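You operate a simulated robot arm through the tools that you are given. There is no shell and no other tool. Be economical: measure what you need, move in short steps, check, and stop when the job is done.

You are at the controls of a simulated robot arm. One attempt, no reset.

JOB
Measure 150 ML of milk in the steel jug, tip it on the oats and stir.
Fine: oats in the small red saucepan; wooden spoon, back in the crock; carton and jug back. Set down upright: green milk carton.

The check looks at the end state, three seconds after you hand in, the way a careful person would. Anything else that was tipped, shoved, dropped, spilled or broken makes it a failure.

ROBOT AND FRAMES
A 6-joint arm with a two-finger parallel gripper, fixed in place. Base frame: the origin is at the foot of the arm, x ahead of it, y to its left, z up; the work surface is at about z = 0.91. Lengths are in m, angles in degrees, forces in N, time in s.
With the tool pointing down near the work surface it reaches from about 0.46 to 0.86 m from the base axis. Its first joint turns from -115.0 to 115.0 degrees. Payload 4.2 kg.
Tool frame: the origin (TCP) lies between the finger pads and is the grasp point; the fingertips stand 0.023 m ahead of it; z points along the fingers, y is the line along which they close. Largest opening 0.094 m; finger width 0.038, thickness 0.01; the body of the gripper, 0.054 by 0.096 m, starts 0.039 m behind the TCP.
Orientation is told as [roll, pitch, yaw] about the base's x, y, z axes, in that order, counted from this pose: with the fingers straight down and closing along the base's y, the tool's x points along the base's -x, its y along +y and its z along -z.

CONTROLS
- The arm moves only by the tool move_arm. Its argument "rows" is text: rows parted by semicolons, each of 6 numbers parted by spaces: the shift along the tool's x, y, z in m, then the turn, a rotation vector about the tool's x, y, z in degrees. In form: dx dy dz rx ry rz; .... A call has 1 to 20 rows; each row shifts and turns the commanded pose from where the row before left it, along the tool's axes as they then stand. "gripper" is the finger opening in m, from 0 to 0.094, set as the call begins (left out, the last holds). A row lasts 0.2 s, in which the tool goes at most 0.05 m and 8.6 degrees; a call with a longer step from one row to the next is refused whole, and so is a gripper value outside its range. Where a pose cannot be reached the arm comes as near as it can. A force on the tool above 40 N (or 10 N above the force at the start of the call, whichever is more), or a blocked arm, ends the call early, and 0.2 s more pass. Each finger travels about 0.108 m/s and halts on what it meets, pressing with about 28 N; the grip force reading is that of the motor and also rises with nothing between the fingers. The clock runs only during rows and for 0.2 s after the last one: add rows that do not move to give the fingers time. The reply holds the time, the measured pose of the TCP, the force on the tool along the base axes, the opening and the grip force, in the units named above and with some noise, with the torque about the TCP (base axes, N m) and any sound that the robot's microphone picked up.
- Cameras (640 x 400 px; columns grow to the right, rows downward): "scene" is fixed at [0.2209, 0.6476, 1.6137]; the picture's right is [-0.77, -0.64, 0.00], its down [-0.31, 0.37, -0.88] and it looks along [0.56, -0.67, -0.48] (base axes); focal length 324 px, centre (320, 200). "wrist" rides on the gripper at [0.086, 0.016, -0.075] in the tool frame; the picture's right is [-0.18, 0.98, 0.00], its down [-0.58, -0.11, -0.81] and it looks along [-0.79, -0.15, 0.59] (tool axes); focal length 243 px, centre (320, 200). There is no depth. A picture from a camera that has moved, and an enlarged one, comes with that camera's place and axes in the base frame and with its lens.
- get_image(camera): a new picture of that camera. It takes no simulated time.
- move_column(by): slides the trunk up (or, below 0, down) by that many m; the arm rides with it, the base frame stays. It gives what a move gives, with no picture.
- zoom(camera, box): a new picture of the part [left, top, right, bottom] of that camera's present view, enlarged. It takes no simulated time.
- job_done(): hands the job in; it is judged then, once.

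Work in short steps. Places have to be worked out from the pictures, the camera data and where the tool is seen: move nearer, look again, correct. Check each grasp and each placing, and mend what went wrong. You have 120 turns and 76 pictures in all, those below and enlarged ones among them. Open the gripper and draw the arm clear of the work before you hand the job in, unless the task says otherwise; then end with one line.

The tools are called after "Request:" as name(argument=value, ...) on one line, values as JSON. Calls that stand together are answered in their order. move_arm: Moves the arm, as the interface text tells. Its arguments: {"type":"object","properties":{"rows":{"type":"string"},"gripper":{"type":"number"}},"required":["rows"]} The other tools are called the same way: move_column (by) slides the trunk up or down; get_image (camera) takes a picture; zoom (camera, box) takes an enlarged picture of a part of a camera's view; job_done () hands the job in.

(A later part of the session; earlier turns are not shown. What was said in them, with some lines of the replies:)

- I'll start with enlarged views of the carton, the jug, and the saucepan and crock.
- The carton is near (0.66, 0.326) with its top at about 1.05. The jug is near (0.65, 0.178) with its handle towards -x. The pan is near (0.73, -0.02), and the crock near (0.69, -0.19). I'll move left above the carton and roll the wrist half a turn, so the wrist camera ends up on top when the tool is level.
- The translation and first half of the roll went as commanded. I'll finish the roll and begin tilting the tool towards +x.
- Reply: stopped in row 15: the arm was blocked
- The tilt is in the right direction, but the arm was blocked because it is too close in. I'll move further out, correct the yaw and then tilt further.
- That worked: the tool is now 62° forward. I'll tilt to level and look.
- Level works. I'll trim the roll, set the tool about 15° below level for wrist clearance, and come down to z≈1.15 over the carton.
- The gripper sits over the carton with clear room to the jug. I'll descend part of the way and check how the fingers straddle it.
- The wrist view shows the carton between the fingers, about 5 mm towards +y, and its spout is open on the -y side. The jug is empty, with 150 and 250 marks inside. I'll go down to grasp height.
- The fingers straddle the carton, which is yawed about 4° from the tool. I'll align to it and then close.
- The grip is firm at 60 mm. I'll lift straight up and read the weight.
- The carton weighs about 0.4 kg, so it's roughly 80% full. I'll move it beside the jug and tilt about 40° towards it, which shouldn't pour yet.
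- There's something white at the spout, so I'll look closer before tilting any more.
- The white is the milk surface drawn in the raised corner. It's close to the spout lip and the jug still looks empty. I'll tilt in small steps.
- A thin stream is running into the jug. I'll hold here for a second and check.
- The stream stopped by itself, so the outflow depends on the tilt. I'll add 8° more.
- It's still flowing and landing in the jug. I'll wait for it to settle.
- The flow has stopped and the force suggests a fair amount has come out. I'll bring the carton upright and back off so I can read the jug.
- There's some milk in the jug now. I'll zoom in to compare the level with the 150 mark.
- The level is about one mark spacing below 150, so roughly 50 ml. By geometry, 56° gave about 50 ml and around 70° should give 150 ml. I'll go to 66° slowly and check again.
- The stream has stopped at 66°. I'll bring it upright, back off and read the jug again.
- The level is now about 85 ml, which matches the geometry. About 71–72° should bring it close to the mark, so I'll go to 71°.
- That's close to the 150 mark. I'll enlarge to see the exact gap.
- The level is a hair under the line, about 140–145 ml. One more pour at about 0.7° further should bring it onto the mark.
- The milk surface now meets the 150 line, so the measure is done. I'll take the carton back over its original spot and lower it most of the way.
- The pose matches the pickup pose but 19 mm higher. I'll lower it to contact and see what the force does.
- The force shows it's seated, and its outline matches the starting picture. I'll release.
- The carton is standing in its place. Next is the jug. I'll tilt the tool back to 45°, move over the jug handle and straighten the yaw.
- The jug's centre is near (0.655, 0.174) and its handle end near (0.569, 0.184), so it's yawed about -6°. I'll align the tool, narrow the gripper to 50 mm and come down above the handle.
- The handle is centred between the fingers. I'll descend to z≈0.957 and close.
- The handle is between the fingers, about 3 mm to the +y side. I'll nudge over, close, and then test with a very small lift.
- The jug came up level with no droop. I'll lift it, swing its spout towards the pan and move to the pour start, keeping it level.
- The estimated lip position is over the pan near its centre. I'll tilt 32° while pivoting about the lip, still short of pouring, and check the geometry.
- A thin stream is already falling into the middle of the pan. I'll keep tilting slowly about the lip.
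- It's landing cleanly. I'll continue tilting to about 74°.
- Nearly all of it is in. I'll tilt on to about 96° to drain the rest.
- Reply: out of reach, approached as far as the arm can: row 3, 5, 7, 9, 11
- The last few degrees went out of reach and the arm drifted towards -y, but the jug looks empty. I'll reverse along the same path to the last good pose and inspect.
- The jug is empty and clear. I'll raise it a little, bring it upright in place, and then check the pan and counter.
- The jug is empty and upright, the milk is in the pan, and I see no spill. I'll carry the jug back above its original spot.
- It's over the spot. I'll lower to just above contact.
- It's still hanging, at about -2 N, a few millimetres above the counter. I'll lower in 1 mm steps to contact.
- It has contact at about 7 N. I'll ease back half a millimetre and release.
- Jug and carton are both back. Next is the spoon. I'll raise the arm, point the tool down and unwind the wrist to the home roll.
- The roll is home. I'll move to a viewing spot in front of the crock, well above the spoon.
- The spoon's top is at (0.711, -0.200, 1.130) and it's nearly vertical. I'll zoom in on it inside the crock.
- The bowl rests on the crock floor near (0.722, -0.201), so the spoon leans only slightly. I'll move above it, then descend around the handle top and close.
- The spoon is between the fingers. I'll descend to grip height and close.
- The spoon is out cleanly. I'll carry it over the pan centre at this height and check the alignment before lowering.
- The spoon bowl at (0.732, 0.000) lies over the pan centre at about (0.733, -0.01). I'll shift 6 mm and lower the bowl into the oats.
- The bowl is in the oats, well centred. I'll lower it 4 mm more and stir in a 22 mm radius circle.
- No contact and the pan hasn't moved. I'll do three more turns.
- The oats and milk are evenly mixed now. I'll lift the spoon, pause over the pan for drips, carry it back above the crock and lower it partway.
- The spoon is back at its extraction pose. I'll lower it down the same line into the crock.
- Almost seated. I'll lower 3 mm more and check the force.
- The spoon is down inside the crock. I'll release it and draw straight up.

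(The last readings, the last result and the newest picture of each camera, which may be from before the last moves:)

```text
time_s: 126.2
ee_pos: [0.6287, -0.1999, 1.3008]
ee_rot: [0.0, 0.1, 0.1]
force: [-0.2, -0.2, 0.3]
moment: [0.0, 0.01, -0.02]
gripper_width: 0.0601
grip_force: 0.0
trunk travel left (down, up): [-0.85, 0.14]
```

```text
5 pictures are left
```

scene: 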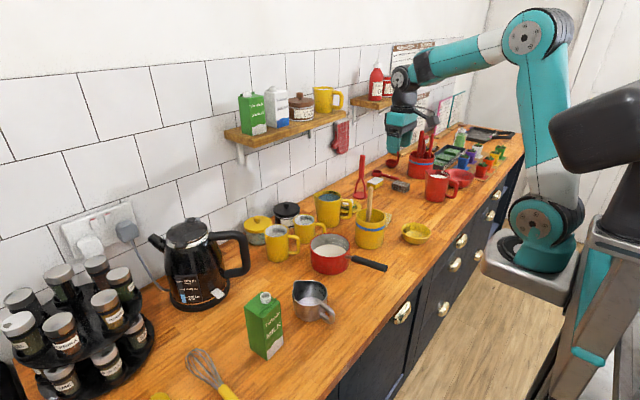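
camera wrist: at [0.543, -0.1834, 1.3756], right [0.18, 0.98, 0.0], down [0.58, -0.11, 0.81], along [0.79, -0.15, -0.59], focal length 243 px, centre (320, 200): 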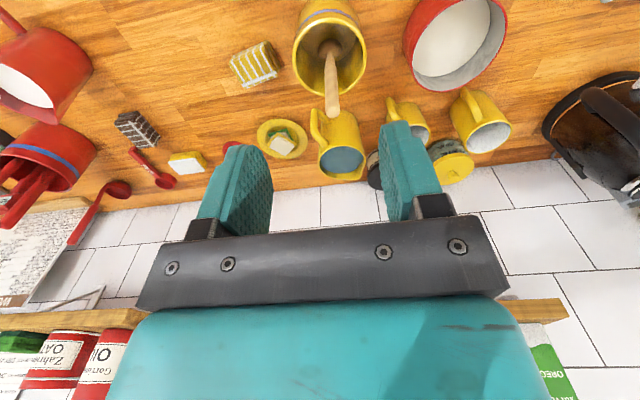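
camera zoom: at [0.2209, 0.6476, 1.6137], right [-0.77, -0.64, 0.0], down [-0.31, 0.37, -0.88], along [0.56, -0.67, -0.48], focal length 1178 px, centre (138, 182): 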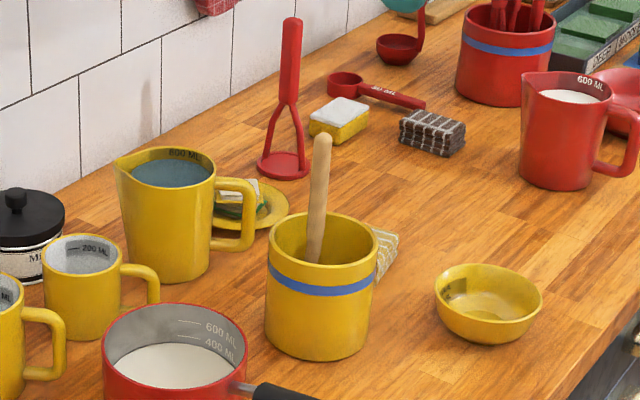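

Everything is back in place. One last check for drips on the counter around the jug and pan.

Request:
zoom(camera="scene", box=[230, 210, 430, 360])

Request:
move_arm(rows="0.006 0.04 -0.015 0 0 0;0.006 0.04 -0.015 0 0 0;0.006 0.04 -0.015 0 0 0;0.006 0.04 -0.015 0 0 0", gripper=0.094)

```text
2.67 times, centred on (330, 285) of scene
camera zoom: at [0.2209, 0.6476, 1.6137], right [-0.77, -0.64, 0.0], down [-0.31, 0.37, -0.88], along [0.56, -0.67, -0.48], focal length 864 px, centre (293, -27)
```

zoom: 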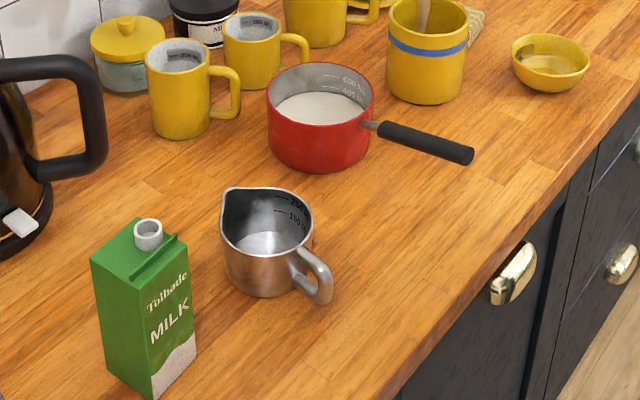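

```text
time_s: 127.2
ee_pos: [0.6034, -0.0384, 1.3607]
ee_rot: [0.0, 0.1, 0.0]
force: [-0.1, -0.5, 1.2]
moment: [0.03, 0.02, 0.01]
gripper_width: 0.094
grip_force: 0.1
trunk travel left (down, up): [-0.85, 0.14]
```

The counter is clean, everything is back in its place, and the arm is clear with the gripper open. I'm handing the job in.

Request:
job_done()

```text
The job is handed in.
```

I measured the milk to the 150 ML line by eye (could be a few ml over), poured it on the oats and stirred; carton (upright), jug and spoon are back, with no spills seen.
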